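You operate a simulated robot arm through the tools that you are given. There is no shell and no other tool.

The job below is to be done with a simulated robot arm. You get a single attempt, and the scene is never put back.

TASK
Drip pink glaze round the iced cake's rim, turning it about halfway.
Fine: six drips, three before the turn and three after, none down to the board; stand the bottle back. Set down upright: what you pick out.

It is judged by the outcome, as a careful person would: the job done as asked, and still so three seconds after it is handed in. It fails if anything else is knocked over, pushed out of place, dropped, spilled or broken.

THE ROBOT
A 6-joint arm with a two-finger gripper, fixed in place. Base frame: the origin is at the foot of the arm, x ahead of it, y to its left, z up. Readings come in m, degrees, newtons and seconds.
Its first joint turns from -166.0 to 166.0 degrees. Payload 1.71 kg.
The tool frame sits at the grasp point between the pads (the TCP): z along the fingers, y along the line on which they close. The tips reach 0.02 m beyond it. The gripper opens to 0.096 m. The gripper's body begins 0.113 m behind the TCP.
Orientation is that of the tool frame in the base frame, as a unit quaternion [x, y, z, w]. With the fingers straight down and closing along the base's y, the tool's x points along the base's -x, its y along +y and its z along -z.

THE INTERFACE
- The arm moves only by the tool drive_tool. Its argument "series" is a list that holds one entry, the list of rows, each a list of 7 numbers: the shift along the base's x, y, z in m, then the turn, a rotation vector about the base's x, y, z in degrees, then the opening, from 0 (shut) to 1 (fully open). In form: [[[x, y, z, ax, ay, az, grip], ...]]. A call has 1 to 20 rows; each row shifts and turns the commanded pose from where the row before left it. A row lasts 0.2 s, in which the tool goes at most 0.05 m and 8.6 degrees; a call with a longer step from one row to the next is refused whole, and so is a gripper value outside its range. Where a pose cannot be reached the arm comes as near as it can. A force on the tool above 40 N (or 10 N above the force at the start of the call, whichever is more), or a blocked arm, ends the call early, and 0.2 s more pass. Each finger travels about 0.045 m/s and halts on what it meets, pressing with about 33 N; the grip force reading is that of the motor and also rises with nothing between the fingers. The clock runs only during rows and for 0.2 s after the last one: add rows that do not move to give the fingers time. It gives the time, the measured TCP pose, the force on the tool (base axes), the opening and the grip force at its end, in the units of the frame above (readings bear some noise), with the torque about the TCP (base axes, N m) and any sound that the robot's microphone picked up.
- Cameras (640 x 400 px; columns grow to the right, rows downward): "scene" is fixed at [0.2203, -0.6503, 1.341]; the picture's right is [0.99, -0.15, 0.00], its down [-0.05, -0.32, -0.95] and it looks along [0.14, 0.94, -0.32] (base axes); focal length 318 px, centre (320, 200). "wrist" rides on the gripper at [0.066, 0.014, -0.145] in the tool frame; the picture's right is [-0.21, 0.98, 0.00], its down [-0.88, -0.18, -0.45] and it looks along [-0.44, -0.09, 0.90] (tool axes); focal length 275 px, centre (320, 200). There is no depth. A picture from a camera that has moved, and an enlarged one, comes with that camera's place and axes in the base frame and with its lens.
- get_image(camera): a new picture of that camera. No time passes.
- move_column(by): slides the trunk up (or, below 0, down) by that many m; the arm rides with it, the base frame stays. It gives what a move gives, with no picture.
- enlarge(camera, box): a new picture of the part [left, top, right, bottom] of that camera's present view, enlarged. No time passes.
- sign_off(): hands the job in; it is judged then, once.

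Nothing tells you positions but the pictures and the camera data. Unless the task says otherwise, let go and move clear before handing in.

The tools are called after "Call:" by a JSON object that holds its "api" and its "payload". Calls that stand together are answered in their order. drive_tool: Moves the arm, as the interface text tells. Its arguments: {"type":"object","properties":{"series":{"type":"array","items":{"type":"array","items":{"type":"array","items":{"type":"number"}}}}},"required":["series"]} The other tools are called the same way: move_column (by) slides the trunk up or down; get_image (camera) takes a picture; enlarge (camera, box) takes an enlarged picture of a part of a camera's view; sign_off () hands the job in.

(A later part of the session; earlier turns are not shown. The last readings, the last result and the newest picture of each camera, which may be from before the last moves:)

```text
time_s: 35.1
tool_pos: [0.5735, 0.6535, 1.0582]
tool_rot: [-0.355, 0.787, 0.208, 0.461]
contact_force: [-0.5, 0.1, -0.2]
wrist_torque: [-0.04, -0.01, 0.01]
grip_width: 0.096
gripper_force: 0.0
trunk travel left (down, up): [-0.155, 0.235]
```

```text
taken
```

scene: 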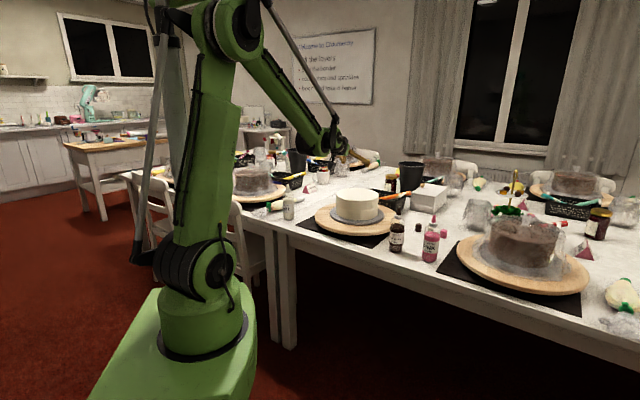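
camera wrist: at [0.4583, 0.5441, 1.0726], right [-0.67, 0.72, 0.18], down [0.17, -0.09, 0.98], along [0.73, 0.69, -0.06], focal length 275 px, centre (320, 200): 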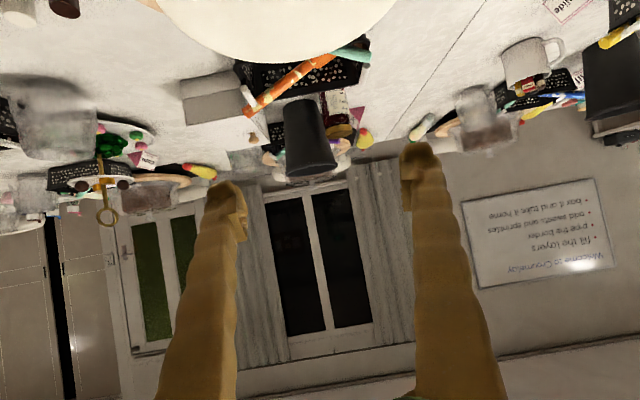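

The gripper is over the cake at z = 1.06, well clear of everything. I'll pitch the tool to level and rehearse the first 90° of roll.

Call:
{"api": "drive_tool", "payload": {"series": [[[0, 0, 0, 5.51, -4.86, 0, 1], [0, 0, 0, 5.51, -4.86, 0, 1], [0, 0, 0, 5.51, -4.86, 0, 1], [0, 0, 0, 5.51, -4.86, 0, 1], [-0.0064, 0.0056, 0, 5.42, 6.15, 0, 1], [-0.0064, 0.0056, 0, 5.42, 6.15, 0, 1], [-0.0064, 0.0056, 0, 5.42, 6.15, 0, 1], [-0.0064, 0.0056, 0, 5.42, 6.15, 0, 1], [-0.0064, 0.0056, 0, 5.42, 6.15, 0, 1], [-0.0064, 0.0056, 0, 5.42, 6.15, 0, 1], [-0.0064, 0.0056, 0, 5.42, 6.15, 0, 1], [-0.0064, 0.0056, 0, 5.42, 6.15, 0, 1], [-0.0064, 0.0056, 0, 5.42, 6.15, 0, 1], [-0.0064, 0.0056, 0, 5.42, 6.15, 0, 1], [-0.0064, 0.0056, 0, 5.42, 6.15, 0, 1], [0, 0, 0, 0, 0, 0, 1]]]}}

Call:
{"api": "drive_tool", "payload": {"series": [[[0.0064, -0.0056, 0, 5.42, 6.15, 0, 1], [0.0064, -0.0056, 0, 5.42, 6.15, 0, 1], [0.0064, -0.0056, 0, 5.42, 6.15, 0, 1], [0.0064, -0.0056, 0, 5.42, 6.15, 0, 1], [0.0064, -0.0056, 0, 5.42, 6.15, 0, 1], [0.0064, -0.0056, 0, 5.42, 6.15, 0, 1], [0.0064, -0.0056, 0, 5.42, 6.15, 0, 1], [0.0064, -0.0056, 0, 5.42, 6.15, 0, 1], [0.0064, -0.0056, 0, 5.42, 6.15, 0, 1], [0.0064, -0.0056, 0, 5.42, 6.15, 0, 1], [0.0064, -0.0056, 0, 5.42, 6.15, 0, 1], [0, 0, 0, 0, 0, 0, 1]]]}}

Call:
{"api": "get_image", "payload": {"camera": "wrist"}}

Call:
{"api": "get_image", "payload": {"camera": "scene"}}

```text
time_s: 38.5
tool_pos: [0.5041, 0.7135, 1.0594]
tool_rot: [0.251, 0.671, 0.653, 0.247]
contact_force: [0.3, -0.9, 0.1]
wrist_torque: [0.03, 0.01, 0.05]
grip_width: 0.0959
gripper_force: 0.0
trunk travel left (down, up): [-0.155, 0.235]
```

```text
time_s: 41.1
tool_pos: [0.6165, 0.6214, 1.0585]
tool_rot: [0.637, 0.318, 0.651, -0.263]
contact_force: [-0.3, -0.5, 0.2]
wrist_torque: [0.0, 0.02, -0.04]
grip_width: 0.0961
gripper_force: 0.0
out of reach, approached as far as the arm can: row 1, 2, 3, 4, 5, 8
trunk travel left (down, up): [-0.155, 0.235]
```

```text
taken
camera wrist: at [0.5292, 0.5076, 1.1278], right [0.74, -0.66, -0.13], down [-0.39, -0.27, -0.88], along [0.55, 0.7, -0.45], focal length 275 px, centre (320, 200)
```

wrist: 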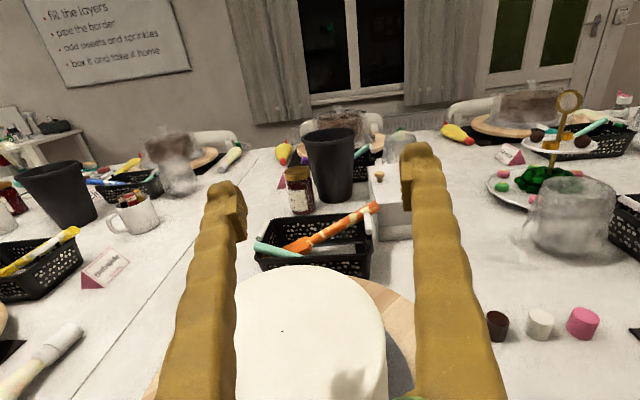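

```text
taken
```

scene: 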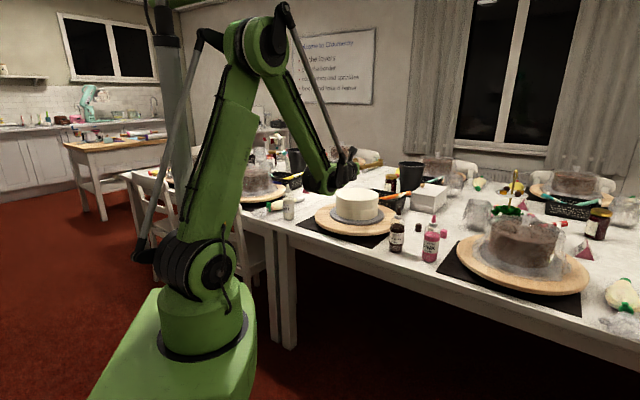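

The inverted pose is reachable, with the camera on top, but several rows in the middle of the roll were flagged as out of reach and the tool drifted sideways. I'll roll back in place without translation to find where the trouble is.

Call:
{"api": "drive_tool", "payload": {"series": [[[0, 0, 0, -5.42, -6.15, 0, 1], [0, 0, 0, -5.42, -6.15, 0, 1], [0, 0, 0, -5.42, -6.15, 0, 1], [0, 0, 0, -5.42, -6.15, 0, 1], [0, 0, 0, -5.42, -6.15, 0, 1], [0, 0, 0, -5.42, -6.15, 0, 1], [0, 0, 0, -5.42, -6.15, 0, 1], [0, 0, 0, -5.42, -6.15, 0, 1], [0, 0, 0, -5.42, -6.15, 0, 1], [0, 0, 0, -5.42, -6.15, 0, 1], [0, 0, 0, -5.42, -6.15, 0, 1], [0, 0, 0, 0, 0, 0, 1]]]}}

Call:
{"api": "drive_tool", "payload": {"series": [[[0, 0, 0, -5.42, -6.15, 0, 1], [0, 0, 0, -5.42, -6.15, 0, 1], [0, 0, 0, -5.42, -6.15, 0, 1], [0, 0, 0, -5.42, -6.15, 0, 1], [0, 0, 0, -5.42, -6.15, 0, 1], [0, 0, 0, -5.42, -6.15, 0, 1], [0, 0, 0, -5.42, -6.15, 0, 1], [0, 0, 0, -5.42, -6.15, 0, 1], [0, 0, 0, -5.42, -6.15, 0, 1], [0, 0, 0, -5.42, -6.15, 0, 1], [0, 0, 0, -5.42, -6.15, 0, 1], [0, 0, 0, 0, 0, 0, 1]]]}}

Call:
{"api": "get_image", "payload": {"camera": "scene"}}

```text
time_s: 43.7
tool_pos: [0.6173, 0.6207, 1.0587]
tool_rot: [0.225, 0.674, 0.647, 0.278]
contact_force: [-0.8, -0.6, 0.5]
wrist_torque: [0.0, 0.01, -0.03]
grip_width: 0.096
gripper_force: 0.1
trunk travel left (down, up): [-0.155, 0.235]
```

```text
time_s: 46.3
tool_pos: [0.6196, 0.6195, 1.0597]
tool_rot: [-0.32, 0.631, 0.263, 0.656]
contact_force: [0.3, 0.4, 0.7]
wrist_torque: [0.01, 0.0, 0.0]
grip_width: 0.0959
gripper_force: 0.1
trunk travel left (down, up): [-0.155, 0.235]
```

```text
taken
```

scene: 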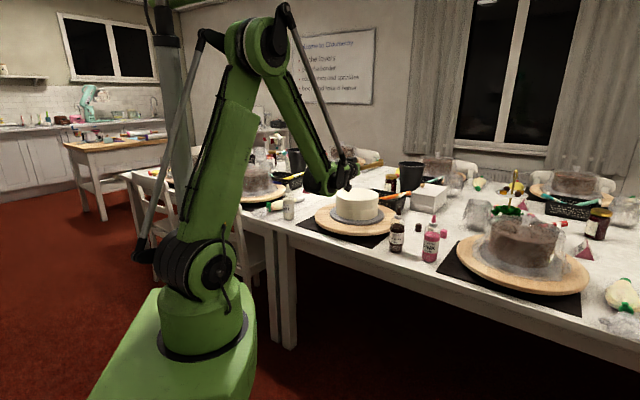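

Rolling in place at (0.62, 0.62) works both ways with no warnings, so the problem was only the sideways excursion. I'll invert here again and rehearse all three drip positions empty.

Call:
{"api": "drive_tool", "payload": {"series": [[[0, 0, 0, 5.42, 6.15, 0, 1], [0, 0, 0, 5.42, 6.15, 0, 1], [0, 0, 0, 5.42, 6.15, 0, 1], [0, 0, 0, 5.42, 6.15, 0, 1], [0, 0, 0, 5.42, 6.15, 0, 1], [0, 0, 0, 5.42, 6.15, 0, 1], [0, 0, 0, 5.42, 6.15, 0, 1], [0, 0, 0, 5.42, 6.15, 0, 1], [0, 0, 0, 5.42, 6.15, 0, 1], [0, 0, 0, 5.42, 6.15, 0, 1], [0, 0, 0, 5.42, 6.15, 0, 1], [0, 0, 0, 5.42, 6.15, 0, 1], [0, 0, 0, 5.42, 6.15, 0, 1], [0, 0, 0, 5.42, 6.15, 0, 1], [0, 0, 0, 5.42, 6.15, 0, 1], [0, 0, 0, 5.42, 6.15, 0, 1], [0, 0, 0, 5.42, 6.15, 0, 1], [0, 0, 0, 5.42, 6.15, 0, 1], [0, 0, 0, 5.42, 6.15, 0, 1], [0, 0, 0, 5.42, 6.15, 0, 1]]]}}

Call:
{"api": "drive_tool", "payload": {"series": [[[0, 0, 0, 5.28, 6.0, 0, 1], [0, 0, 0, 5.28, 6.0, 0, 1], [-0.016, 0.0107, 0, 0, 0, 0, 1], [-0.016, 0.0107, 0, 0, 0, 0, 1], [-0.016, 0.0107, 0, 0, 0, 0, 1], [0, 0, -0.02, 0, 0, 0, 1], [0, 0, -0.025, 0, 0, 0, 1], [0, 0, 0, 0, 0, 0, 1]]]}}

Call:
{"api": "get_image", "payload": {"camera": "wrist"}}

Call:
{"api": "get_image", "payload": {"camera": "scene"}}

```text
time_s: 50.5
tool_pos: [0.6162, 0.6191, 1.0591]
tool_rot: [0.586, 0.405, 0.682, -0.168]
contact_force: [-0.7, 1.0, 0.4]
wrist_torque: [0.0, 0.0, 0.01]
grip_width: 0.096
gripper_force: 0.1
trunk travel left (down, up): [-0.155, 0.235]
```

```text
time_s: 52.3
tool_pos: [0.5808, 0.6437, 1.0143]
tool_rot: [0.636, 0.322, 0.65, -0.262]
contact_force: [0.1, -0.7, 0.6]
wrist_torque: [0.01, 0.0, 0.02]
grip_width: 0.0959
gripper_force: 0.2
out of reach, approached as far as the arm can: row 4
trunk travel left (down, up): [-0.155, 0.235]
```

```text
taken
camera wrist: at [0.4929, 0.5301, 1.0842], right [0.74, -0.66, -0.12], down [-0.38, -0.27, -0.88], along [0.55, 0.7, -0.46], focal length 275 px, centre (320, 200)
```

wrist: 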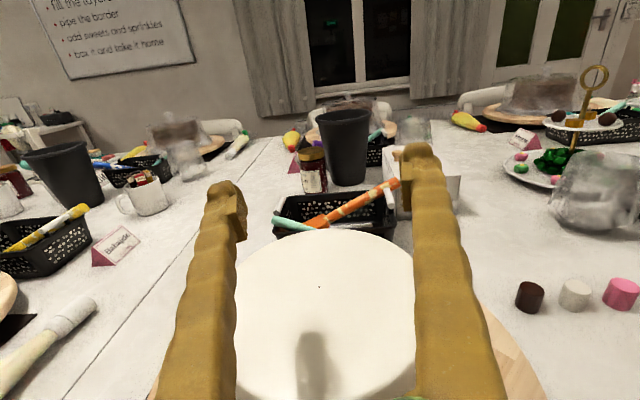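

```text
taken
```

scene: 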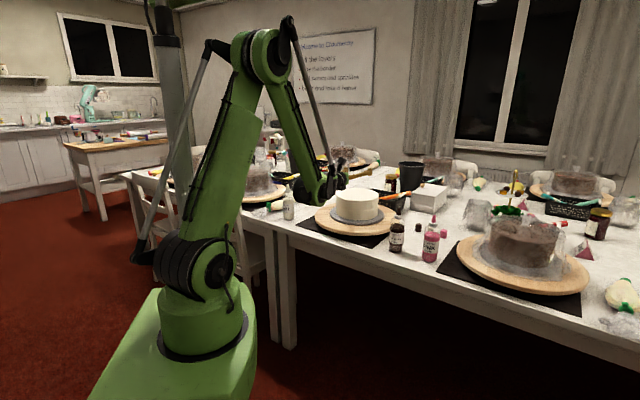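

I've found the limit: with the tool level, it can't come closer than about 0.87 m from the base at this height. All three drip positions lie at or beyond that. The dot on the cake top again gives the centre as (0.594, 0.680). I'll take a closer look at the cake rim and then move outward.

Call:
{"api": "enlarge", "payload": {"camera": "wrist", "box": [220, 210, 440, 400]}}

Call:
{"api": "enlarge", "payload": {"camera": "scene", "box": [300, 160, 420, 250]}}

Call:
{"api": "drive_tool", "payload": {"series": [[[0.0264, -0.0033, 0, 0, 0, 0, 1], [0.0264, -0.0033, 0, 0, 0, 0, 1], [0.0264, -0.0033, 0, 0, 0, 0, 1], [0, 0, 0.035, 0, 0, 0, 1], [0, 0, 0.035, 0, 0, 0, 1], [0, 0, 0.035, 0, 0, 0, 1], [0, 0, 0, 0, 0, 0, 1]]]}}

```text
2.11 times, centred on (330, 305) of wrist
camera zoom: at [0.4929, 0.5301, 1.0842], right [0.74, -0.66, -0.12], down [-0.38, -0.27, -0.88], along [0.55, 0.7, -0.46], focal length 580 px, centre (299, -21)
```

zoom: 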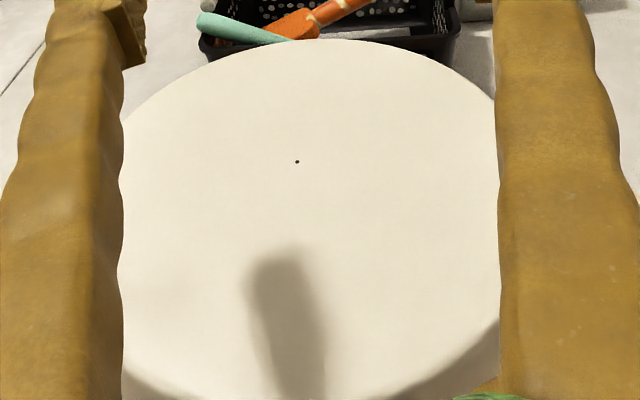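

```text
4.44 times, centred on (360, 205) of scene
camera zoom: at [0.2203, -0.6503, 1.341], right [0.99, -0.15, 0.0], down [-0.05, -0.32, -0.95], along [0.14, 0.94, -0.32], focal length 1411 px, centre (142, 178)
```

zoom: 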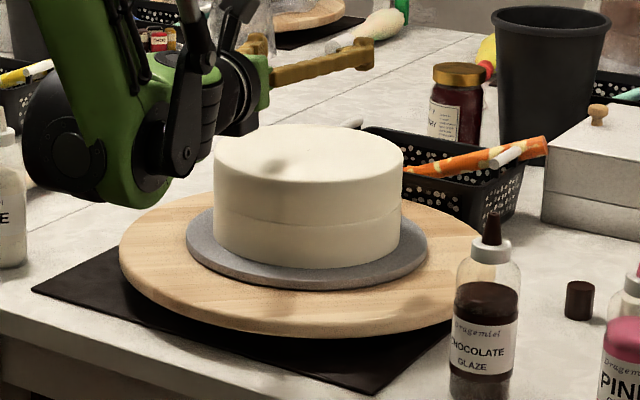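

```text
time_s: 53.9
tool_pos: [0.6315, 0.6564, 1.1209]
tool_rot: [0.634, 0.319, 0.655, -0.261]
contact_force: [-0.5, -0.7, 0.5]
wrist_torque: [-0.02, -0.03, 0.01]
grip_width: 0.096
gripper_force: 0.0
out of reach, approached as far as the arm can: row 1, 2, 3, 4, 6
trunk travel left (down, up): [-0.155, 0.235]
```

Some rows were still flagged when moving right at low height. Before committing I'll map reachability at this relative height, which matches the drip height once the trunk is lowered 0.1 m, by visiting each drip position empty.

Call:
{"api": "drive_tool", "payload": {"series": [[[-0.0198, -0.0017, 0, 0, 0, 0, 1], [-0.0198, -0.0017, 0, 0, 0, 0, 1], [-0.0198, -0.0017, 0, 0, 0, 0, 1], [0, 0, 0, 0, 0, 0, 1]]]}}

Call:
{"api": "drive_tool", "payload": {"series": [[[-0.0097, 0.0285, 0, 0, 0, 0, 1], [-0.0097, 0.0285, 0, 0, 0, 0, 1], [-0.0097, 0.0285, 0, 0, 0, 0, 1], [0, 0, 0, 0, 0, 0, 1]]]}}

Call:
{"api": "drive_tool", "payload": {"series": [[[0.0234, -0.0206, 0, 0, 0, 0, 1], [0.0234, -0.0206, 0, 0, 0, 0, 1], [0.0234, -0.0206, 0, 0, 0, 0, 1], [0.0234, -0.0206, 0, 0, 0, 0, 1], [0.0234, -0.0206, 0, 0, 0, 0, 1], [0, 0, 0, 0, 0, 0, 1]]]}}

```text
time_s: 54.9
tool_pos: [0.5783, 0.6568, 1.1227]
tool_rot: [0.635, 0.322, 0.652, -0.261]
contact_force: [0.0, 0.0, 0.1]
wrist_torque: [0.01, -0.04, -0.04]
grip_width: 0.0959
gripper_force: 0.0
out of reach, approached as far as the arm can: row 2
trunk travel left (down, up): [-0.155, 0.235]
```

```text
time_s: 55.9
tool_pos: [0.5471, 0.7433, 1.1229]
tool_rot: [0.634, 0.32, 0.654, -0.261]
contact_force: [-0.6, -0.6, 0.6]
wrist_torque: [0.07, 0.01, -0.05]
grip_width: 0.0958
gripper_force: 0.0
trunk travel left (down, up): [-0.155, 0.235]
```

```text
time_s: 57.3
tool_pos: [0.6546, 0.6514, 1.1209]
tool_rot: [0.636, 0.32, 0.652, -0.26]
contact_force: [0.3, 0.4, 0.3]
wrist_torque: [-0.01, -0.03, 0.02]
grip_width: 0.0959
gripper_force: 0.0
out of reach, approached as far as the arm can: row 4
trunk travel left (down, up): [-0.155, 0.235]
```

Positions come within about 1 cm even where rows are flagged. I'll lower the trunk 0.1 m, which brings the empty tool to the real drip height about 0.11 m above the cake, and re-test the three spots there.

Call:
{"api": "move_column", "payload": {"by": -0.1}}

Call:
{"api": "drive_tool", "payload": {"series": [[[0.005, -0.0175, 0, 0, 0, 0, 1], [0, 0, 0, 0, 0, 0, 1]]]}}

Call:
{"api": "drive_tool", "payload": {"series": [[[-0.022, 0.0044, 0, 0, 0, 0, 1], [-0.022, 0.0044, 0, 0, 0, 0, 1], [-0.022, 0.0044, 0, 0, 0, 0, 1], [-0.022, 0.0044, 0, 0, 0, 0, 1], [0, 0, 0, 0, 0, 0, 1]]]}}

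Call:
{"api": "get_image", "payload": {"camera": "scene"}}

```text
time_s: 58.6
tool_pos: [0.653, 0.6525, 1.0224]
tool_rot: [0.636, 0.321, 0.652, -0.261]
contact_force: [-0.3, -0.7, 0.7]
wrist_torque: [0.02, 0.0, 0.02]
grip_width: 0.0958
gripper_force: 0.1
trunk travel left (down, up): [-0.055, 0.335]
```

```text
time_s: 59.2
tool_pos: [0.6578, 0.6342, 1.0211]
tool_rot: [0.636, 0.32, 0.653, -0.261]
contact_force: [0.1, 0.0, -0.3]
wrist_torque: [0.01, 0.02, 0.04]
grip_width: 0.096
gripper_force: 0.1
trunk travel left (down, up): [-0.055, 0.335]
```

```text
time_s: 60.4
tool_pos: [0.5957, 0.64, 1.0218]
tool_rot: [0.632, 0.324, 0.652, -0.267]
contact_force: [0.8, -0.2, 0.6]
wrist_torque: [-0.02, -0.03, 0.02]
grip_width: 0.0962
gripper_force: 0.0
out of reach, approached as far as the arm can: row 3, 4
trunk travel left (down, up): [-0.055, 0.335]
```

```text
taken
```

scene: 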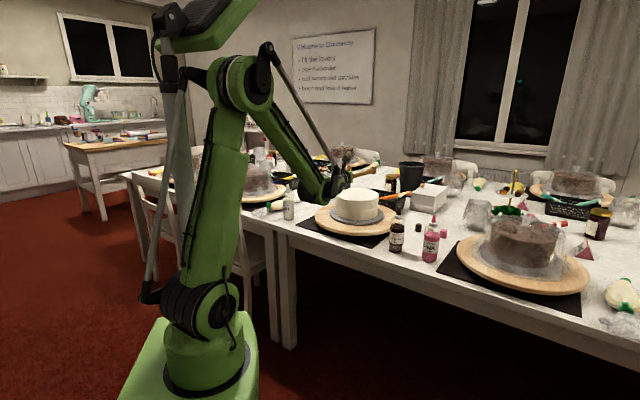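

At drip height the spot nearest the base sits right on the inner reach limit. I'll use drip angles −90°, −30° and +30° around the cake instead. They are still 60° apart, so a half turn fills in the other three. I'll check those spots empty.

Call:
{"api": "drive_tool", "payload": {"series": [[[0.015, -0.009, 0, 0, 0, 0, 1], [0, 0, 0, 0, 0, 0, 1]]]}}

Call:
{"api": "drive_tool", "payload": {"series": [[[-0.0225, 0.0197, 0, 0, 0, 0, 1], [-0.0225, 0.0197, 0, 0, 0, 0, 1], [-0.0225, 0.0197, 0, 0, 0, 0, 1], [0, 0, 0, 0, 0, 0, 1]]]}}

Call:
{"api": "drive_tool", "payload": {"series": [[[0.006, 0.0295, 0, 0, 0, 0, 1], [0.006, 0.0295, 0, 0, 0, 0, 1], [0.006, 0.0295, 0, 0, 0, 0, 1], [0, 0, 0, 0, 0, 0, 1]]]}}

Call:
{"api": "drive_tool", "payload": {"series": [[[0.027, -0.0238, 0, 0, 0, 0, 1], [0.027, -0.0238, 0, 0, 0, 0, 1], [0.027, -0.0238, 0, 0, 0, 0, 1], [0.027, -0.0238, 0, 0, 0, 0, 1], [0.027, -0.0238, 0, 0, 0, 0, 1], [0, 0, 0, 0, 0, 0, 1]]]}}

```text
time_s: 61.0
tool_pos: [0.6042, 0.6353, 1.0221]
tool_rot: [0.634, 0.32, 0.654, -0.262]
contact_force: [-0.1, 0.6, 0.0]
wrist_torque: [0.0, 0.0, -0.02]
grip_width: 0.0959
gripper_force: 0.0
out of reach, approached as far as the arm can: row 1
trunk travel left (down, up): [-0.055, 0.335]
```

```text
time_s: 62.0
tool_pos: [0.5412, 0.6945, 1.0194]
tool_rot: [0.629, 0.327, 0.658, -0.254]
contact_force: [0.5, 0.2, -1.2]
wrist_torque: [0.05, 0.0, -0.01]
grip_width: 0.0958
gripper_force: 0.2
out of reach, approached as far as the arm can: row 1, 2
trunk travel left (down, up): [-0.055, 0.335]
```

```text
time_s: 63.0
tool_pos: [0.5595, 0.7814, 1.0233]
tool_rot: [0.634, 0.32, 0.654, -0.262]
contact_force: [0.3, 0.1, 0.0]
wrist_torque: [0.02, -0.01, 0.01]
grip_width: 0.0959
gripper_force: 0.1
trunk travel left (down, up): [-0.055, 0.335]
```

```text
time_s: 64.4
tool_pos: [0.6762, 0.6753, 1.0278]
tool_rot: [0.631, 0.312, 0.662, -0.259]
contact_force: [-0.1, 0.2, -0.9]
wrist_torque: [0.01, 0.03, 0.01]
grip_width: 0.0962
gripper_force: 0.1
out of reach, approached as far as the arm can: row 4, 5
trunk travel left (down, up): [-0.055, 0.335]
```

The left-hand spots are fine, but the right-hand ones appear limited by the tool's azimuth relative to the arm. I'll yaw the tool about 8° to the right and re-test the right-side spots.

Call:
{"api": "drive_tool", "payload": {"series": [[[0, 0, 0, 0, 0, -4, 1], [0, 0, 0, 0, 0, -4, 1], [0, 0, 0, 0, 0, 0, 1]]]}}

Call:
{"api": "drive_tool", "payload": {"series": [[[0.012, -0.01, 0, 0, 0, 0, 1], [0.012, -0.01, 0, 0, 0, 0, 1], [0, 0, 0, 0, 0, 0, 1]]]}}

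Call:
{"api": "drive_tool", "payload": {"series": [[[-0.029, -0.011, 0, 0, 0, 0, 1], [-0.029, -0.011, 0, 0, 0, 0, 1], [-0.029, -0.011, 0, 0, 0, 0, 1], [0, 0, 0, 0, 0, 0, 1]]]}}

```text
time_s: 65.2
tool_pos: [0.6706, 0.6805, 1.0218]
tool_rot: [0.653, 0.295, 0.658, -0.231]
contact_force: [0.5, 0.5, -0.1]
wrist_torque: [-0.03, 0.01, -0.05]
grip_width: 0.0959
gripper_force: 0.1
out of reach, approached as far as the arm can: row 2
trunk travel left (down, up): [-0.055, 0.335]
```

```text
time_s: 66.0
tool_pos: [0.7014, 0.6577, 1.0224]
tool_rot: [0.653, 0.298, 0.657, -0.233]
contact_force: [-0.5, -0.8, -0.4]
wrist_torque: [-0.02, 0.07, -0.03]
grip_width: 0.096
gripper_force: 0.1
trunk travel left (down, up): [-0.055, 0.335]
```

```text
time_s: 67.0
tool_pos: [0.6107, 0.6303, 1.0238]
tool_rot: [0.652, 0.295, 0.658, -0.232]
contact_force: [0.1, -0.7, 0.2]
wrist_torque: [0.03, 0.03, 0.0]
grip_width: 0.0961
gripper_force: 0.1
trunk travel left (down, up): [-0.055, 0.335]
```

With that slight yaw both right-side spots are reached cleanly with no flags. I'll test the middle and left spots at this azimuth as well.

Call:
{"api": "drive_tool", "payload": {"series": [[[-0.0195, 0.0089, 0, 0, 0, 0, 1], [-0.0195, 0.0089, 0, 0, 0, 0, 1], [0, 0, 0, 0, 0, 0, 1]]]}}

Call:
{"api": "drive_tool", "payload": {"series": [[[-0.013, 0.0195, 0, 0, 0, 0, 1], [-0.013, 0.0195, 0, 0, 0, 0, 1], [0, 0, 0, 0, 0, 0, 1]]]}}

Call:
{"api": "drive_tool", "payload": {"series": [[[0.0255, -0.0018, 0, 0, 0, 0, 1], [0.0255, -0.0018, 0, 0, 0, 0, 1], [0.0255, -0.0018, 0, 0, 0, 0, 1], [0.0255, -0.0018, 0, 0, 0, 0, 1], [0.0255, -0.0018, 0, 0, 0, 0, 1], [0.0255, -0.0018, 0, 0, 0, 0, 1], [0, 0, 0.025, 0, 0, 0, 1], [0, 0, 0.02, 0, 0, 0, 1], [0, 0, 0, 0, 0, 0, 1]]]}}

```text
time_s: 67.8
tool_pos: [0.5715, 0.648, 1.0231]
tool_rot: [0.651, 0.297, 0.659, -0.232]
contact_force: [0.0, -0.1, 0.2]
wrist_torque: [0.03, 0.03, 0.01]
grip_width: 0.096
gripper_force: 0.1
trunk travel left (down, up): [-0.055, 0.335]
```

```text
time_s: 68.6
tool_pos: [0.544, 0.6841, 1.0225]
tool_rot: [0.652, 0.295, 0.659, -0.232]
contact_force: [-0.3, 0.1, -0.2]
wrist_torque: [0.03, 0.02, 0.0]
grip_width: 0.096
gripper_force: 0.0
trunk travel left (down, up): [-0.055, 0.335]
```

```text
time_s: 70.6
tool_pos: [0.7013, 0.673, 1.0645]
tool_rot: [0.653, 0.297, 0.657, -0.231]
contact_force: [-0.3, -0.3, 0.3]
wrist_torque: [-0.03, -0.01, -0.01]
grip_width: 0.0958
gripper_force: 0.1
trunk travel left (down, up): [-0.055, 0.335]
```

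At this azimuth (about 44°) every drip position, including the nearest one, is reached with no warnings. So I can use −60°, 0° and +60°. Now I'll rehearse the roll itself (in reverse) with the sideways compensation that keeps the nozzle over the first drip point.

Call:
{"api": "drive_tool", "payload": {"series": [[[-0.0206, -0.021, 0, 0, 0, 0, 1], [-0.0206, -0.021, 0, 0, 0, 0, 1], [-0.0092, 0.0096, 0, -5.904, -5.661, 0, 1], [-0.009, 0.0094, 0, -5.904, -5.661, 0, 1], [-0.0087, 0.009, 0, -5.904, -5.661, 0, 1], [-0.0081, 0.0084, 0, -5.904, -5.661, 0, 1], [-0.0074, 0.0077, 0, -5.904, -5.661, 0, 1], [-0.0065, 0.0068, 0, -5.904, -5.661, 0, 1], [-0.0055, 0.0058, 0, -5.904, -5.661, 0, 1], [-0.0044, 0.0046, 0, -5.904, -5.661, 0, 1], [-0.0033, 0.0034, 0, -5.904, -5.661, 0, 1], [-0.0019, 0.002, 0, -5.904, -5.661, 0, 1], [-0.0007, 0.0007, 0, -5.904, -5.661, 0, 1], [0, 0, 0, 0, 0, 0, 1]]]}}

Call:
{"api": "drive_tool", "payload": {"series": [[[0.0007, -0.0007, 0, -5.904, -5.661, 0, 1], [0.0019, -0.002, 0, -5.904, -5.661, 0, 1], [0.0033, -0.0034, 0, -5.904, -5.661, 0, 1], [0.0044, -0.0046, 0, -5.904, -5.661, 0, 1], [0.0055, -0.0058, 0, -5.904, -5.661, 0, 1], [0.0065, -0.0068, 0, -5.904, -5.661, 0, 1], [0.0074, -0.0077, 0, -5.904, -5.661, 0, 1], [0.0081, -0.0084, 0, -5.904, -5.661, 0, 1], [0.0087, -0.009, 0, -5.904, -5.661, 0, 1], [0.009, -0.0094, 0, -5.904, -5.661, 0, 1], [0.0092, -0.0096, 0, -5.904, -5.661, 0, 1], [0, 0, 0, 0, 0, 0, 1]]]}}

Call:
{"api": "get_image", "payload": {"camera": "scene"}}

```text
time_s: 73.6
tool_pos: [0.5897, 0.7016, 1.0673]
tool_rot: [0.256, 0.659, 0.635, 0.312]
contact_force: [-0.2, -0.4, 0.0]
wrist_torque: [-0.02, -0.03, 0.03]
grip_width: 0.0962
gripper_force: 0.1
trunk travel left (down, up): [-0.055, 0.335]
```

```text
time_s: 76.2
tool_pos: [0.6551, 0.6335, 1.0661]
tool_rot: [-0.29, 0.636, 0.24, 0.673]
contact_force: [-0.5, -1.0, 0.1]
wrist_torque: [-0.03, -0.02, 0.01]
grip_width: 0.0959
gripper_force: 0.1
trunk travel left (down, up): [-0.055, 0.335]
```

```text
taken
```

scene: 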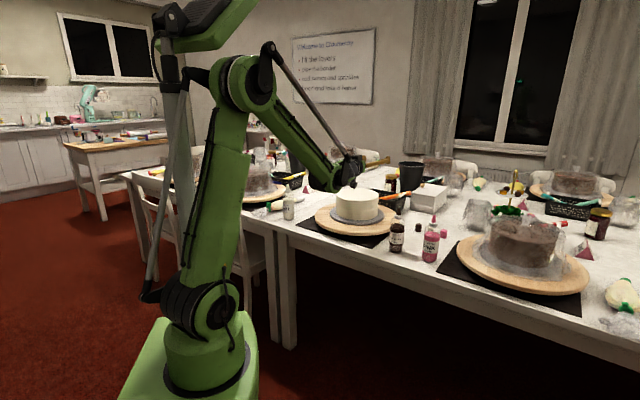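

The complete inversion path is now rehearsed with no warnings. I'll go back to fetch the pink bottle: tilt the tool down, swing to its azimuth at safe height, then lower to the pre-grasp point.

Call:
{"api": "drive_tool", "payload": {"series": [[[0, 0, 0, -5.24, 5.47, 0, 1], [0, 0, 0, -5.24, 5.47, 0, 1], [0, 0, 0, -5.24, 5.47, 0, 1], [0, 0, 0, -5.24, 5.47, 0, 1], [0.0017, -0.04, 0, 0, 0, -2.36, 1], [0.0017, -0.04, 0, 0, 0, -2.36, 1], [0.0017, -0.04, 0, 0, 0, -2.36, 1], [0.0017, -0.04, 0, 0, 0, -2.36, 1], [0.0017, -0.04, 0, 0, 0, -2.36, 1], [0.0017, -0.04, 0, 0, 0, -2.36, 1], [0.0017, -0.04, 0, 0, 0, -2.36, 1], [0.0017, -0.04, 0, 0, 0, -2.36, 1], [0.0017, -0.04, 0, 0, 0, -2.36, 1], [0, 0, 0, 0, 0, 0, 1]]]}}

Call:
{"api": "drive_tool", "payload": {"series": [[[0, 0, -0.03, 0, 0, 0, 1], [0, 0, -0.03, 0, 0, 0, 1], [0, 0, -0.03, 0, 0, 0, 1], [0, 0, -0.03, 0, 0, 0, 1], [0, 0, 0, 0, 0, 0, 1]]]}}

Call:
{"api": "get_image", "payload": {"camera": "wrist"}}

```text
time_s: 79.2
tool_pos: [0.6767, 0.2656, 1.0701]
tool_rot: [-0.199, 0.779, 0.051, 0.592]
contact_force: [-0.5, -0.9, -0.3]
wrist_torque: [-0.01, -0.01, -0.05]
grip_width: 0.096
gripper_force: 0.2
out of reach, approached as far as the arm can: row 1, 2, 3, 13
trunk travel left (down, up): [-0.055, 0.335]
```

```text
time_s: 80.4
tool_pos: [0.6813, 0.2621, 0.9501]
tool_rot: [-0.196, 0.779, 0.05, 0.594]
contact_force: [0.1, 0.0, -0.5]
wrist_torque: [0.05, -0.01, 0.01]
grip_width: 0.0959
gripper_force: 0.0
trunk travel left (down, up): [-0.055, 0.335]
```

```text
taken
camera wrist: at [0.5313, 0.215, 0.9286], right [-0.31, 0.95, 0.04], down [-0.14, -0.09, 0.99], along [0.94, 0.3, 0.16], focal length 275 px, centre (320, 200)
```

wrist: 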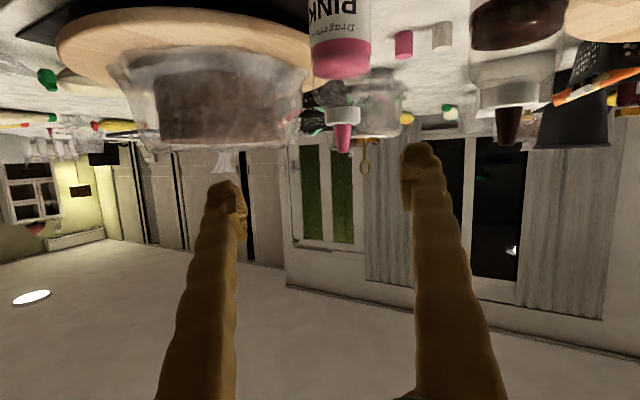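

Some rows were limited and left the tool under-pitched and slightly rolled. I'm still high and clear of the bottle, so I'll correct the orientation back to the known grasp attitude.

Call:
{"api": "drive_tool", "payload": {"series": [[[0, 0, 0, 1.8, 7.3, -1.3, 1], [0, 0, 0, 1.8, 7.3, -1.3, 1], [0, 0, 0, 0, 0, 0, 1]]]}}

```text
time_s: 81.2
tool_pos: [0.6821, 0.2618, 0.951]
tool_rot: [-0.197, 0.837, 0.021, 0.51]
contact_force: [-1.2, -0.1, 0.3]
wrist_torque: [0.02, 0.02, 0.01]
grip_width: 0.096
gripper_force: 0.1
out of reach, approached as far as the arm can: row 1, 2
trunk travel left (down, up): [-0.055, 0.335]
```

Call:
{"api": "enlarge", "payload": {"camera": "scene", "box": [300, 120, 480, 260]}}

Call:
{"api": "get_image", "payload": {"camera": "scene"}}

```text
2.86 times, centred on (390, 190) of scene
camera zoom: at [0.2203, -0.6503, 1.341], right [0.99, -0.15, 0.0], down [-0.05, -0.32, -0.95], along [0.14, 0.94, -0.32], focal length 907 px, centre (120, 229)
```

zoom: 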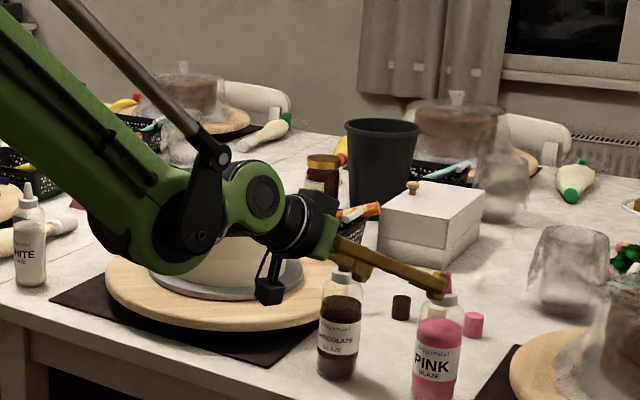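

```text
taken
```

scene: 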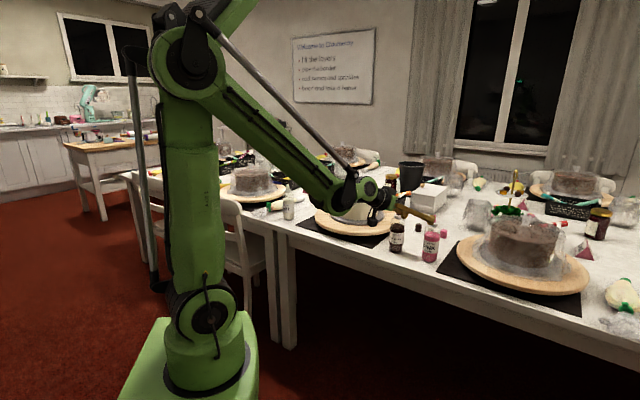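

At this lower trunk height the forearm nearly lines up with the tool, which is a wrist singularity, and that explains the twist. I'll raise the trunk 0.1 m back to where the first grasp worked and re-level the tool.

Call:
{"api": "move_column", "payload": {"by": 0.1}}

Call:
{"api": "drive_tool", "payload": {"series": [[[0, 0, -0.03, 0, 0, 0, 1], [0, 0, -0.03, 0, 0, 0, 1], [0, 0, 0, 0, 0, 0, 1]]]}}

```text
time_s: 82.5
tool_pos: [0.6817, 0.2626, 1.0524]
tool_rot: [-0.198, 0.836, 0.022, 0.51]
contact_force: [0.4, 0.0, 0.4]
wrist_torque: [-0.01, 0.0, -0.01]
grip_width: 0.0959
gripper_force: 0.1
trunk travel left (down, up): [-0.155, 0.235]
```

```text
time_s: 83.3
tool_pos: [0.6817, 0.2632, 0.9902]
tool_rot: [-0.198, 0.837, 0.022, 0.51]
contact_force: [0.1, -0.1, 0.6]
wrist_torque: [-0.05, 0.02, -0.03]
grip_width: 0.096
gripper_force: 0.0
trunk travel left (down, up): [-0.155, 0.235]
```

Call:
{"api": "drive_tool", "payload": {"series": [[[0, 0, 0, 4.37, 1.85, 0.78, 1], [0, 0, 0, 4.37, 1.85, 0.78, 1], [0, 0, 0, 0, 0, 0, 1]]]}}

Call:
{"api": "get_image", "payload": {"camera": "wrist"}}

```text
time_s: 84.1
tool_pos: [0.6823, 0.2627, 0.9916]
tool_rot: [-0.198, 0.837, 0.022, 0.511]
contact_force: [-0.3, 0.7, -0.4]
wrist_torque: [0.02, 0.01, 0.0]
grip_width: 0.0959
gripper_force: 0.1
out of reach, approached as far as the arm can: row 1, 2
trunk travel left (down, up): [-0.155, 0.235]
```

```text
taken
camera wrist: at [0.5292, 0.2205, 1.002], right [-0.26, 0.96, 0.02], down [0.04, -0.01, 1.0], along [0.96, 0.26, -0.04], focal length 275 px, centre (320, 200)
```

wrist: 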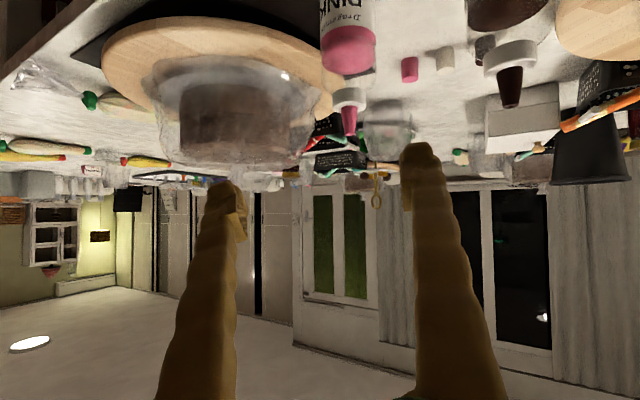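

Call:
{"api": "drive_tool", "payload": {"series": [[[0, 0, 0, 0, 0, 4, 1], [0, 0, 0, 0, 0, 0, 1]]]}}

Call:
{"api": "drive_tool", "payload": {"series": [[[0, 0, 0, 3.4, 1, -1.9, 1], [0, 0, 0, 0, 0, 0, 1]]]}}

Call:
{"api": "drive_tool", "payload": {"series": [[[0, 0, 0, 1.2, -3.8, 0, 1], [0, 0, 0, 1.2, -3.8, 0, 1], [0, 0, 0, 0, 0, 0, 1]]]}}

```text
time_s: 84.7
tool_pos: [0.683, 0.2623, 0.9911]
tool_rot: [-0.198, 0.837, 0.022, 0.51]
contact_force: [-0.5, 0.5, -0.5]
wrist_torque: [0.01, 0.0, 0.01]
grip_width: 0.096
gripper_force: 0.2
out of reach, approached as far as the arm can: row 1
trunk travel left (down, up): [-0.155, 0.235]
```

```text
time_s: 85.3
tool_pos: [0.6827, 0.2616, 0.9926]
tool_rot: [-0.169, 0.843, 0.041, 0.509]
contact_force: [0.4, 0.2, 0.2]
wrist_torque: [0.0, 0.0, 0.02]
grip_width: 0.0961
gripper_force: 0.1
trunk travel left (down, up): [-0.155, 0.235]
```

```text
time_s: 86.1
tool_pos: [0.6823, 0.2609, 0.9922]
tool_rot: [-0.16, 0.806, 0.046, 0.568]
contact_force: [-0.2, 0.1, 0.0]
wrist_torque: [-0.01, 0.01, 0.02]
grip_width: 0.096
gripper_force: 0.1
trunk travel left (down, up): [-0.155, 0.235]
```

Pitching up and rolling work; only yaw is blocked this close to the singularity. I'll pitch up away from it first, then fix yaw and level the roll.

Call:
{"api": "drive_tool", "payload": {"series": [[[0, 0, 0, 2.12, -7.45, 0, 1], [0, 0, 0, 2.12, -7.45, 0, 1], [0, 0, 0, 0, 0, 0, 1]]]}}

Call:
{"api": "drive_tool", "payload": {"series": [[[0, 0, 0, 0, 0, 6, 1], [0, 0, 0, 0, 0, 0, 1]]]}}

Call:
{"api": "drive_tool", "payload": {"series": [[[0, 0, 0, 5.7, 2.3, -0.5, 1], [0, 0, 0, 0, 0, 0, 1]]]}}

```text
time_s: 86.9
tool_pos: [0.683, 0.2612, 0.9918]
tool_rot: [-0.145, 0.724, 0.057, 0.672]
contact_force: [0.1, 0.1, 0.5]
wrist_torque: [0.02, -0.05, 0.01]
grip_width: 0.096
gripper_force: 0.2
trunk travel left (down, up): [-0.155, 0.235]
```

```text
time_s: 87.5
tool_pos: [0.6825, 0.2619, 0.9901]
tool_rot: [-0.179, 0.718, 0.075, 0.669]
contact_force: [0.6, 0.4, -0.4]
wrist_torque: [0.04, -0.05, -0.03]
grip_width: 0.0961
gripper_force: 0.0
trunk travel left (down, up): [-0.155, 0.235]
```

```text
time_s: 88.1
tool_pos: [0.6844, 0.2556, 1.0038]
tool_rot: [-0.163, 0.704, 0.082, 0.687]
contact_force: [0.2, 0.8, 0.0]
wrist_torque: [-0.02, 0.0, -0.06]
grip_width: 0.0962
gripper_force: 0.0
out of reach, approached as far as the arm can: row 1
trunk travel left (down, up): [-0.155, 0.235]
```

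Call:
{"api": "drive_tool", "payload": {"series": [[[0, 0, 0.03, 0, 0, 0, 1], [0, 0, 0.03, 0, 0, 0, 1], [0.02, 0.01, 0.02, 0, 0, 0, 1], [0, 0, 0, -7.5, -2.9, 0, 1], [0, 0, 0, -7.5, -2.9, 0, 1], [0, 0, 0, -7.5, -2.9, 0, 1], [0, 0, 0, -7.5, -2.9, 0, 1], [0, 0, 0, -7.5, -2.9, 0, 1], [0, 0, 0, -7.5, -2.9, 0, 1], [0, 0, 0, -7.5, -2.9, 0, 1], [0, 0, 0, -7.5, -2.9, 0, 1], [0, 0, 0, -7.5, -2.9, 0, 1], [0, 0, 0, -7.5, -2.9, 0, 1], [0, 0, 0, -7.5, -2.9, 0, 1], [0, 0, 0, 0, 0, 0, 1]]]}}

Call:
{"api": "get_image", "payload": {"camera": "wrist"}}

```text
time_s: 91.3
tool_pos: [0.7031, 0.268, 1.0587]
tool_rot: [0.585, -0.381, 0.454, -0.553]
contact_force: [-0.6, -0.1, 0.4]
wrist_torque: [0.0, -0.01, -0.01]
grip_width: 0.0962
gripper_force: 0.1
out of reach, approached as far as the arm can: row 1, 2, 14
trunk travel left (down, up): [-0.155, 0.235]
```

```text
taken
camera wrist: at [0.5875, 0.1607, 1.0499], right [-0.01, 0.1, -0.99], down [-0.69, 0.72, 0.08], along [0.72, 0.69, 0.07], focal length 275 px, centre (320, 200)
```

wrist: 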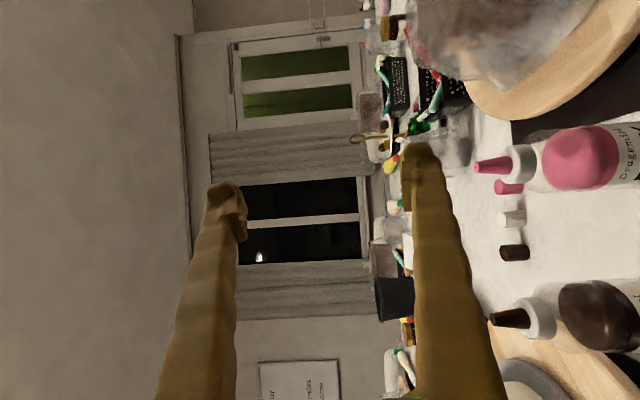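

Call:
{"api": "drive_tool", "payload": {"series": [[[0, 0, 0, -7.6, -2.5, 0, 1], [0, 0, 0, -7.6, -2.5, 0, 1], [0, 0, 0, -7.6, -2.5, 0, 1], [0, 0, 0, 0, 0, 0, 1]]]}}

Call:
{"api": "get_image", "payload": {"camera": "scene"}}

Call:
{"api": "enlarge", "payload": {"camera": "scene", "box": [300, 100, 460, 230]}}

```text
time_s: 92.3
tool_pos: [0.7149, 0.2441, 1.0603]
tool_rot: [0.653, -0.248, 0.557, -0.45]
contact_force: [-0.4, -0.1, 0.2]
wrist_torque: [0.03, 0.0, -0.02]
grip_width: 0.096
gripper_force: 0.0
out of reach, approached as far as the arm can: row 1, 2, 3
trunk travel left (down, up): [-0.155, 0.235]
```

```text
taken
```

scene: 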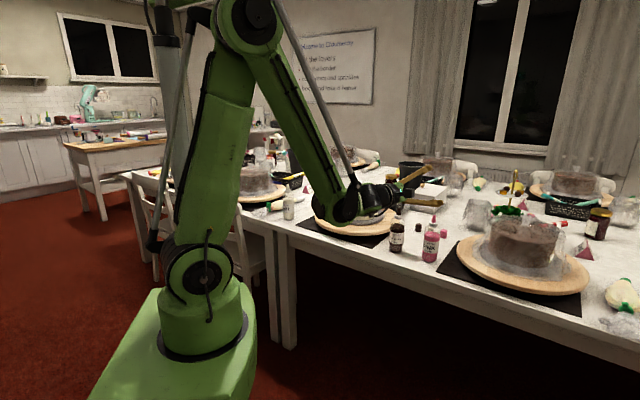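

```text
3.08 times, centred on (380, 165) of scene
camera zoom: at [0.2203, -0.6503, 1.341], right [0.99, -0.15, 0.0], down [-0.05, -0.32, -0.95], along [0.14, 0.94, -0.32], focal length 977 px, centre (135, 308)
```

zoom: 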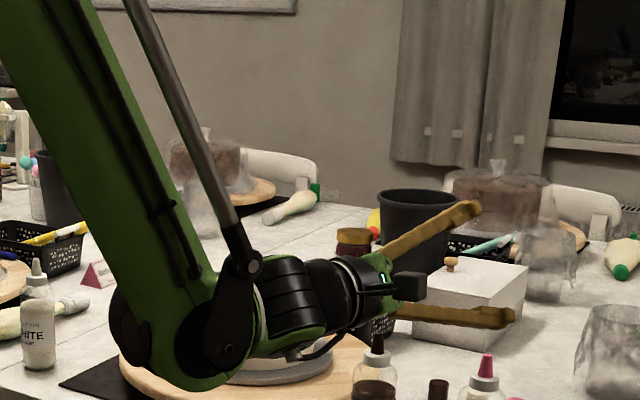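

The wrist seems to be switching between two joint configurations when rolled past about ±90°, and that's where the flagged rows come from. I'm in free space well above everything, so I'll continue this roll to get back to the configuration used for the original grasp.

Call:
{"api": "drive_tool", "payload": {"series": [[[0, 0, 0, -7.6, -2.5, 0, 1], [0, 0, 0, -7.6, -2.5, 0, 1], [0, 0, 0, -7.6, -2.5, 0, 1], [0, 0, 0, 0, 0, 0, 1]]]}}

Call:
{"api": "drive_tool", "payload": {"series": [[[0, 0, 0, -7.6, -2.5, 0, 1], [0, 0, 0, -7.6, -2.5, 0, 1], [0, 0, 0, -7.6, -2.5, 0, 1], [0, 0, 0, 0, 0, 0, 1]]]}}

Call:
{"api": "enlarge", "payload": {"camera": "scene", "box": [300, 100, 460, 230]}}

```text
time_s: 93.3
tool_pos: [0.7171, 0.2378, 1.0597]
tool_rot: [0.691, -0.104, 0.637, -0.326]
contact_force: [0.8, -0.5, -0.1]
wrist_torque: [0.01, 0.01, 0.01]
grip_width: 0.096
gripper_force: 0.1
out of reach, approached as far as the arm can: row 1
trunk travel left (down, up): [-0.155, 0.235]
```

```text
time_s: 94.3
tool_pos: [0.717, 0.2364, 1.06]
tool_rot: [0.698, 0.047, 0.688, -0.19]
contact_force: [0.1, -0.1, 0.0]
wrist_torque: [0.0, -0.02, -0.01]
grip_width: 0.0956
gripper_force: 0.0
trunk travel left (down, up): [-0.155, 0.235]
```

```text
3.08 times, centred on (380, 165) of scene
camera zoom: at [0.2203, -0.6503, 1.341], right [0.99, -0.15, 0.0], down [-0.05, -0.32, -0.95], along [0.14, 0.94, -0.32], focal length 977 px, centre (135, 308)
```

zoom: 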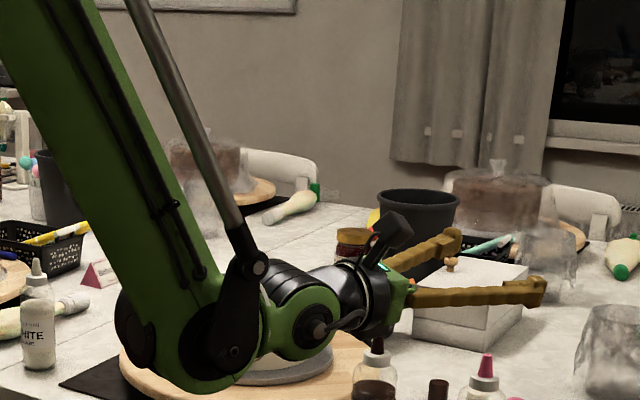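

The wrist is back in the original configuration, with the joint's peg and cable side facing the scene camera as at the first grasp. In this configuration the inversion should go smoothly in the negative roll direction. I'll roll back to level.

Call:
{"api": "drive_tool", "payload": {"series": [[[0, 0, 0, 7.57, 2.65, 0, 1], [0, 0, 0, 7.57, 2.65, 0, 1], [0, 0, 0, 7.57, 2.65, 0, 1], [0, 0, 0, 7.57, 2.65, 0, 1], [0, 0, 0, 7.57, 2.65, 0, 1], [0, 0, 0, 7.57, 2.65, 0, 1], [0, 0, 0, 7.57, 2.65, 0, 1], [0, 0, 0, 7.57, 2.65, 0, 1], [0, 0, 0, 7.57, 2.65, 0, 1], [0, 0, 0, 7.57, 2.65, 0, 1], [0, 0, 0, 7.57, 2.65, 0, 1], [0, 0, 0, 7.57, 2.65, 0, 1], [0, 0, 0, 7.57, 2.65, 0, 1], [0, 0, 0, 7.57, 2.65, 0, 1], [0, 0, 0, 7.57, 2.65, 0, 1], [0, 0, 0, 7.57, 2.65, 0, 1], [0, 0, 0, 7.57, 2.65, 0, 1], [0, 0, 0, 7.57, 2.65, 0, 1], [0, 0, 0, 7.57, 2.65, 0, 1], [0, 0, 0, 7.57, 2.65, 0, 1]]]}}

Call:
{"api": "enlarge", "payload": {"camera": "scene", "box": [300, 100, 460, 230]}}

```text
time_s: 98.5
tool_pos: [0.7148, 0.2381, 1.0606]
tool_rot: [-0.173, 0.694, 0.067, 0.695]
contact_force: [-0.5, -0.2, 0.7]
wrist_torque: [0.01, 0.02, 0.01]
grip_width: 0.0962
gripper_force: 0.1
out of reach, approached as far as the arm can: row 5, 18, 19, 20
trunk travel left (down, up): [-0.155, 0.235]
```

```text
3.08 times, centred on (380, 165) of scene
camera zoom: at [0.2203, -0.6503, 1.341], right [0.99, -0.15, 0.0], down [-0.05, -0.32, -0.95], along [0.14, 0.94, -0.32], focal length 977 px, centre (135, 308)
```

zoom: 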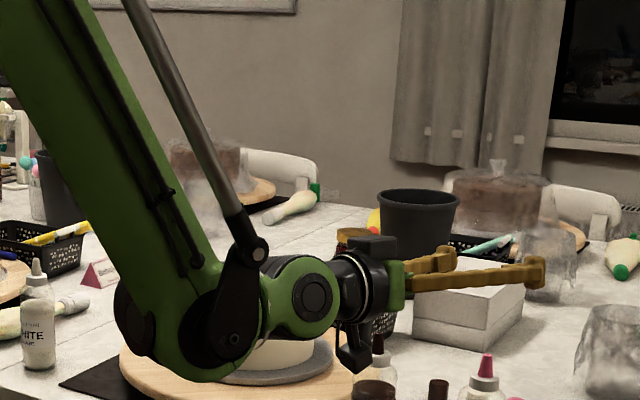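

The pattern is now clear: in this wrist configuration, the tool's azimuth must stay slightly to the right of the arm's azimuth. I'll shift left so that holds, level the roll, and pitch down 15° for the grasp.

Call:
{"api": "drive_tool", "payload": {"series": [[[-0.019, 0.024, 0, 0, 0, 0, 1], [-0.019, 0.024, 0, 0, 0, 0, 1], [0, 0, 0, 0, 0, 0, 1]]]}}

Call:
{"api": "drive_tool", "payload": {"series": [[[0, 0, 0, 4.0, 1.42, 0, 1], [0, 0, 0, 4.0, 1.42, 0, 1], [0, 0, 0, 0, 0, 0, 1]]]}}

Call:
{"api": "drive_tool", "payload": {"series": [[[0, 0, 0, -2.3, 6.5, 0, 1], [0, 0, 0, -2.3, 6.5, 0, 1], [0, 0, 0, 0, 0, 0, 1]]]}}

```text
time_s: 99.3
tool_pos: [0.6807, 0.2856, 1.0583]
tool_rot: [-0.171, 0.696, 0.071, 0.694]
contact_force: [-0.1, 0.0, 1.4]
wrist_torque: [0.04, -0.02, 0.0]
grip_width: 0.096
gripper_force: 0.0
out of reach, approached as far as the arm can: row 1
trunk travel left (down, up): [-0.155, 0.235]
```

```text
time_s: 100.1
tool_pos: [0.6809, 0.2852, 1.0593]
tool_rot: [-0.12, 0.706, 0.124, 0.687]
contact_force: [0.4, 0.2, -0.2]
wrist_torque: [0.0, -0.01, 0.02]
grip_width: 0.096
gripper_force: 0.1
trunk travel left (down, up): [-0.155, 0.235]
```

```text
time_s: 100.9
tool_pos: [0.6821, 0.284, 1.0586]
tool_rot: [-0.133, 0.783, 0.109, 0.597]
contact_force: [0.7, -0.1, 0.0]
wrist_torque: [0.0, 0.02, -0.02]
grip_width: 0.0959
gripper_force: 0.0
trunk travel left (down, up): [-0.155, 0.235]
```

No warnings: the tool is level, pitched down 15° and lined up with the bottle to about 1 mm. I'll lower towards grasp height in two stages.

Call:
{"api": "drive_tool", "payload": {"series": [[[0, 0, -0.035, 0, 0, 0, 1], [0, 0, -0.035, 0, 0, 0, 1], [0, 0, -0.035, 0, 0, 0, 1], [0, 0, -0.035, 0, 0, 0, 1], [0, 0, 0, 0, 0, 0, 1]]]}}

Call:
{"api": "get_image", "payload": {"camera": "wrist"}}

```text
time_s: 102.1
tool_pos: [0.6869, 0.2845, 0.9191]
tool_rot: [-0.133, 0.783, 0.108, 0.598]
contact_force: [0.0, 0.2, 0.2]
wrist_torque: [0.04, -0.02, -0.03]
grip_width: 0.096
gripper_force: 0.1
trunk travel left (down, up): [-0.155, 0.235]
```

```text
taken
camera wrist: at [0.5327, 0.2454, 0.8937], right [-0.28, 0.94, 0.21], down [-0.12, -0.25, 0.96], along [0.95, 0.24, 0.18], focal length 275 px, centre (320, 200)
```

wrist: 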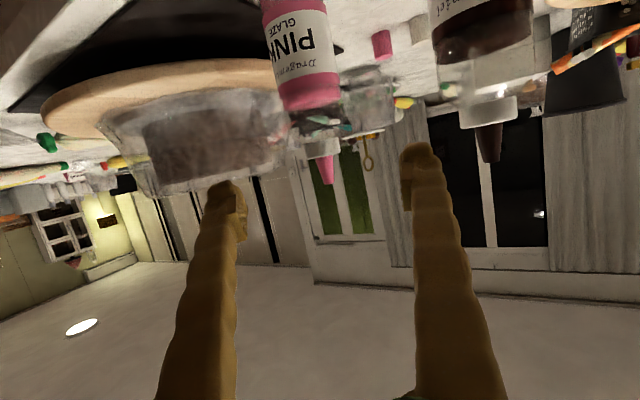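

Call:
{"api": "drive_tool", "payload": {"series": [[[0, 0, -0.0323, 0, 0, 0, 1], [0, 0, -0.0323, 0, 0, 0, 1], [0, 0, -0.0323, 0, 0, 0, 1], [0, 0, 0, 0, 0, 0, 1]]]}}

Call:
{"api": "get_image", "payload": {"camera": "wrist"}}

Call:
{"api": "enlarge", "payload": {"camera": "scene", "box": [370, 190, 470, 270]}}

```text
time_s: 103.1
tool_pos: [0.7132, 0.3044, 0.8713]
tool_rot: [-0.133, 0.783, 0.109, 0.597]
contact_force: [-0.2, 0.0, 1.1]
wrist_torque: [-0.01, 0.03, 0.03]
grip_width: 0.096
gripper_force: 0.0
out of reach, approached as far as the arm can: row 1, 2, 3
trunk travel left (down, up): [-0.155, 0.235]
```

```text
taken
camera wrist: at [0.5613, 0.2642, 0.8475], right [-0.28, 0.94, 0.21], down [-0.12, -0.25, 0.96], along [0.95, 0.24, 0.18], focal length 275 px, centre (320, 200)
```

wrist: 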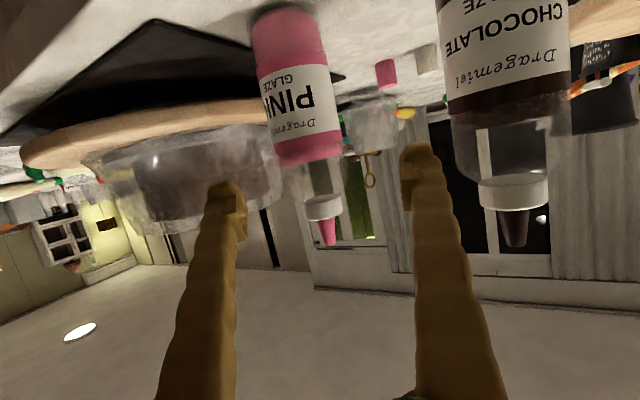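

```text
5.00 times, centred on (420, 230) of scene
camera zoom: at [0.2203, -0.6503, 1.341], right [0.99, -0.15, 0.0], down [-0.05, -0.32, -0.95], along [0.14, 0.94, -0.32], focal length 1587 px, centre (-180, 50)
```

zoom: 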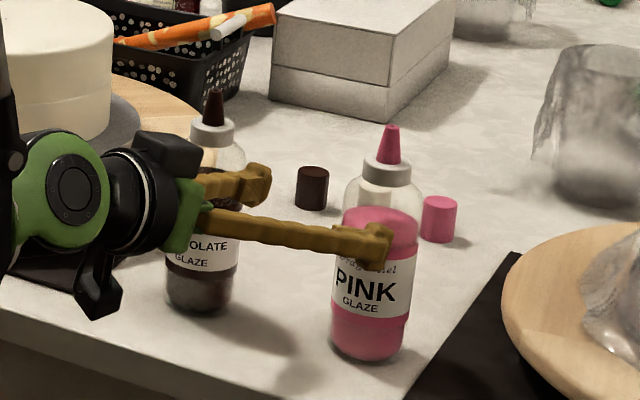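

The inner reach limit nudged the hand forward and 7 mm to the left, but it's still clear of the bottle. As before, I'll use the trunk for the last 5 cm down so the arm posture doesn't change.

Call:
{"api": "move_column", "payload": {"by": -0.05}}

Call:
{"api": "drive_tool", "payload": {"series": [[[0.005, -0.0055, 0, 0, 0, 0, 1], [0, 0, 0, 0, 0, 0, 1]]]}}

Call:
{"api": "get_image", "payload": {"camera": "wrist"}}

```text
time_s: 104.1
tool_pos: [0.7125, 0.3025, 0.8221]
tool_rot: [-0.132, 0.783, 0.108, 0.598]
contact_force: [-0.4, -0.4, -0.2]
wrist_torque: [0.0, 0.04, -0.03]
grip_width: 0.0958
gripper_force: 0.0
trunk travel left (down, up): [-0.105, 0.285]
```

```text
time_s: 104.7
tool_pos: [0.7185, 0.2986, 0.8224]
tool_rot: [-0.133, 0.784, 0.108, 0.597]
contact_force: [0.7, 0.3, 0.2]
wrist_torque: [0.01, 0.01, 0.03]
grip_width: 0.096
gripper_force: 0.0
trunk travel left (down, up): [-0.105, 0.285]
```

```text
taken
camera wrist: at [0.5662, 0.2588, 0.7977], right [-0.28, 0.94, 0.21], down [-0.12, -0.25, 0.96], along [0.95, 0.24, 0.18], focal length 275 px, centre (320, 200)
```

wrist: 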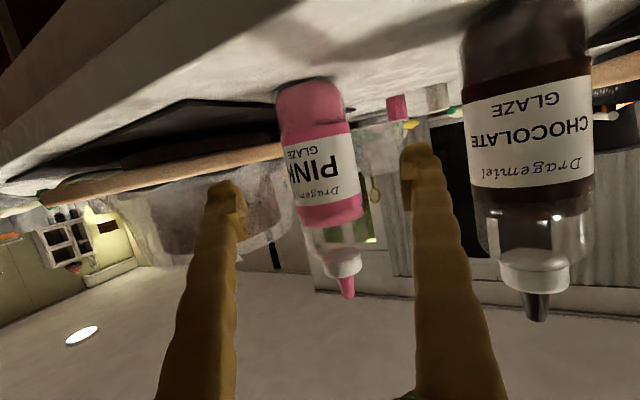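

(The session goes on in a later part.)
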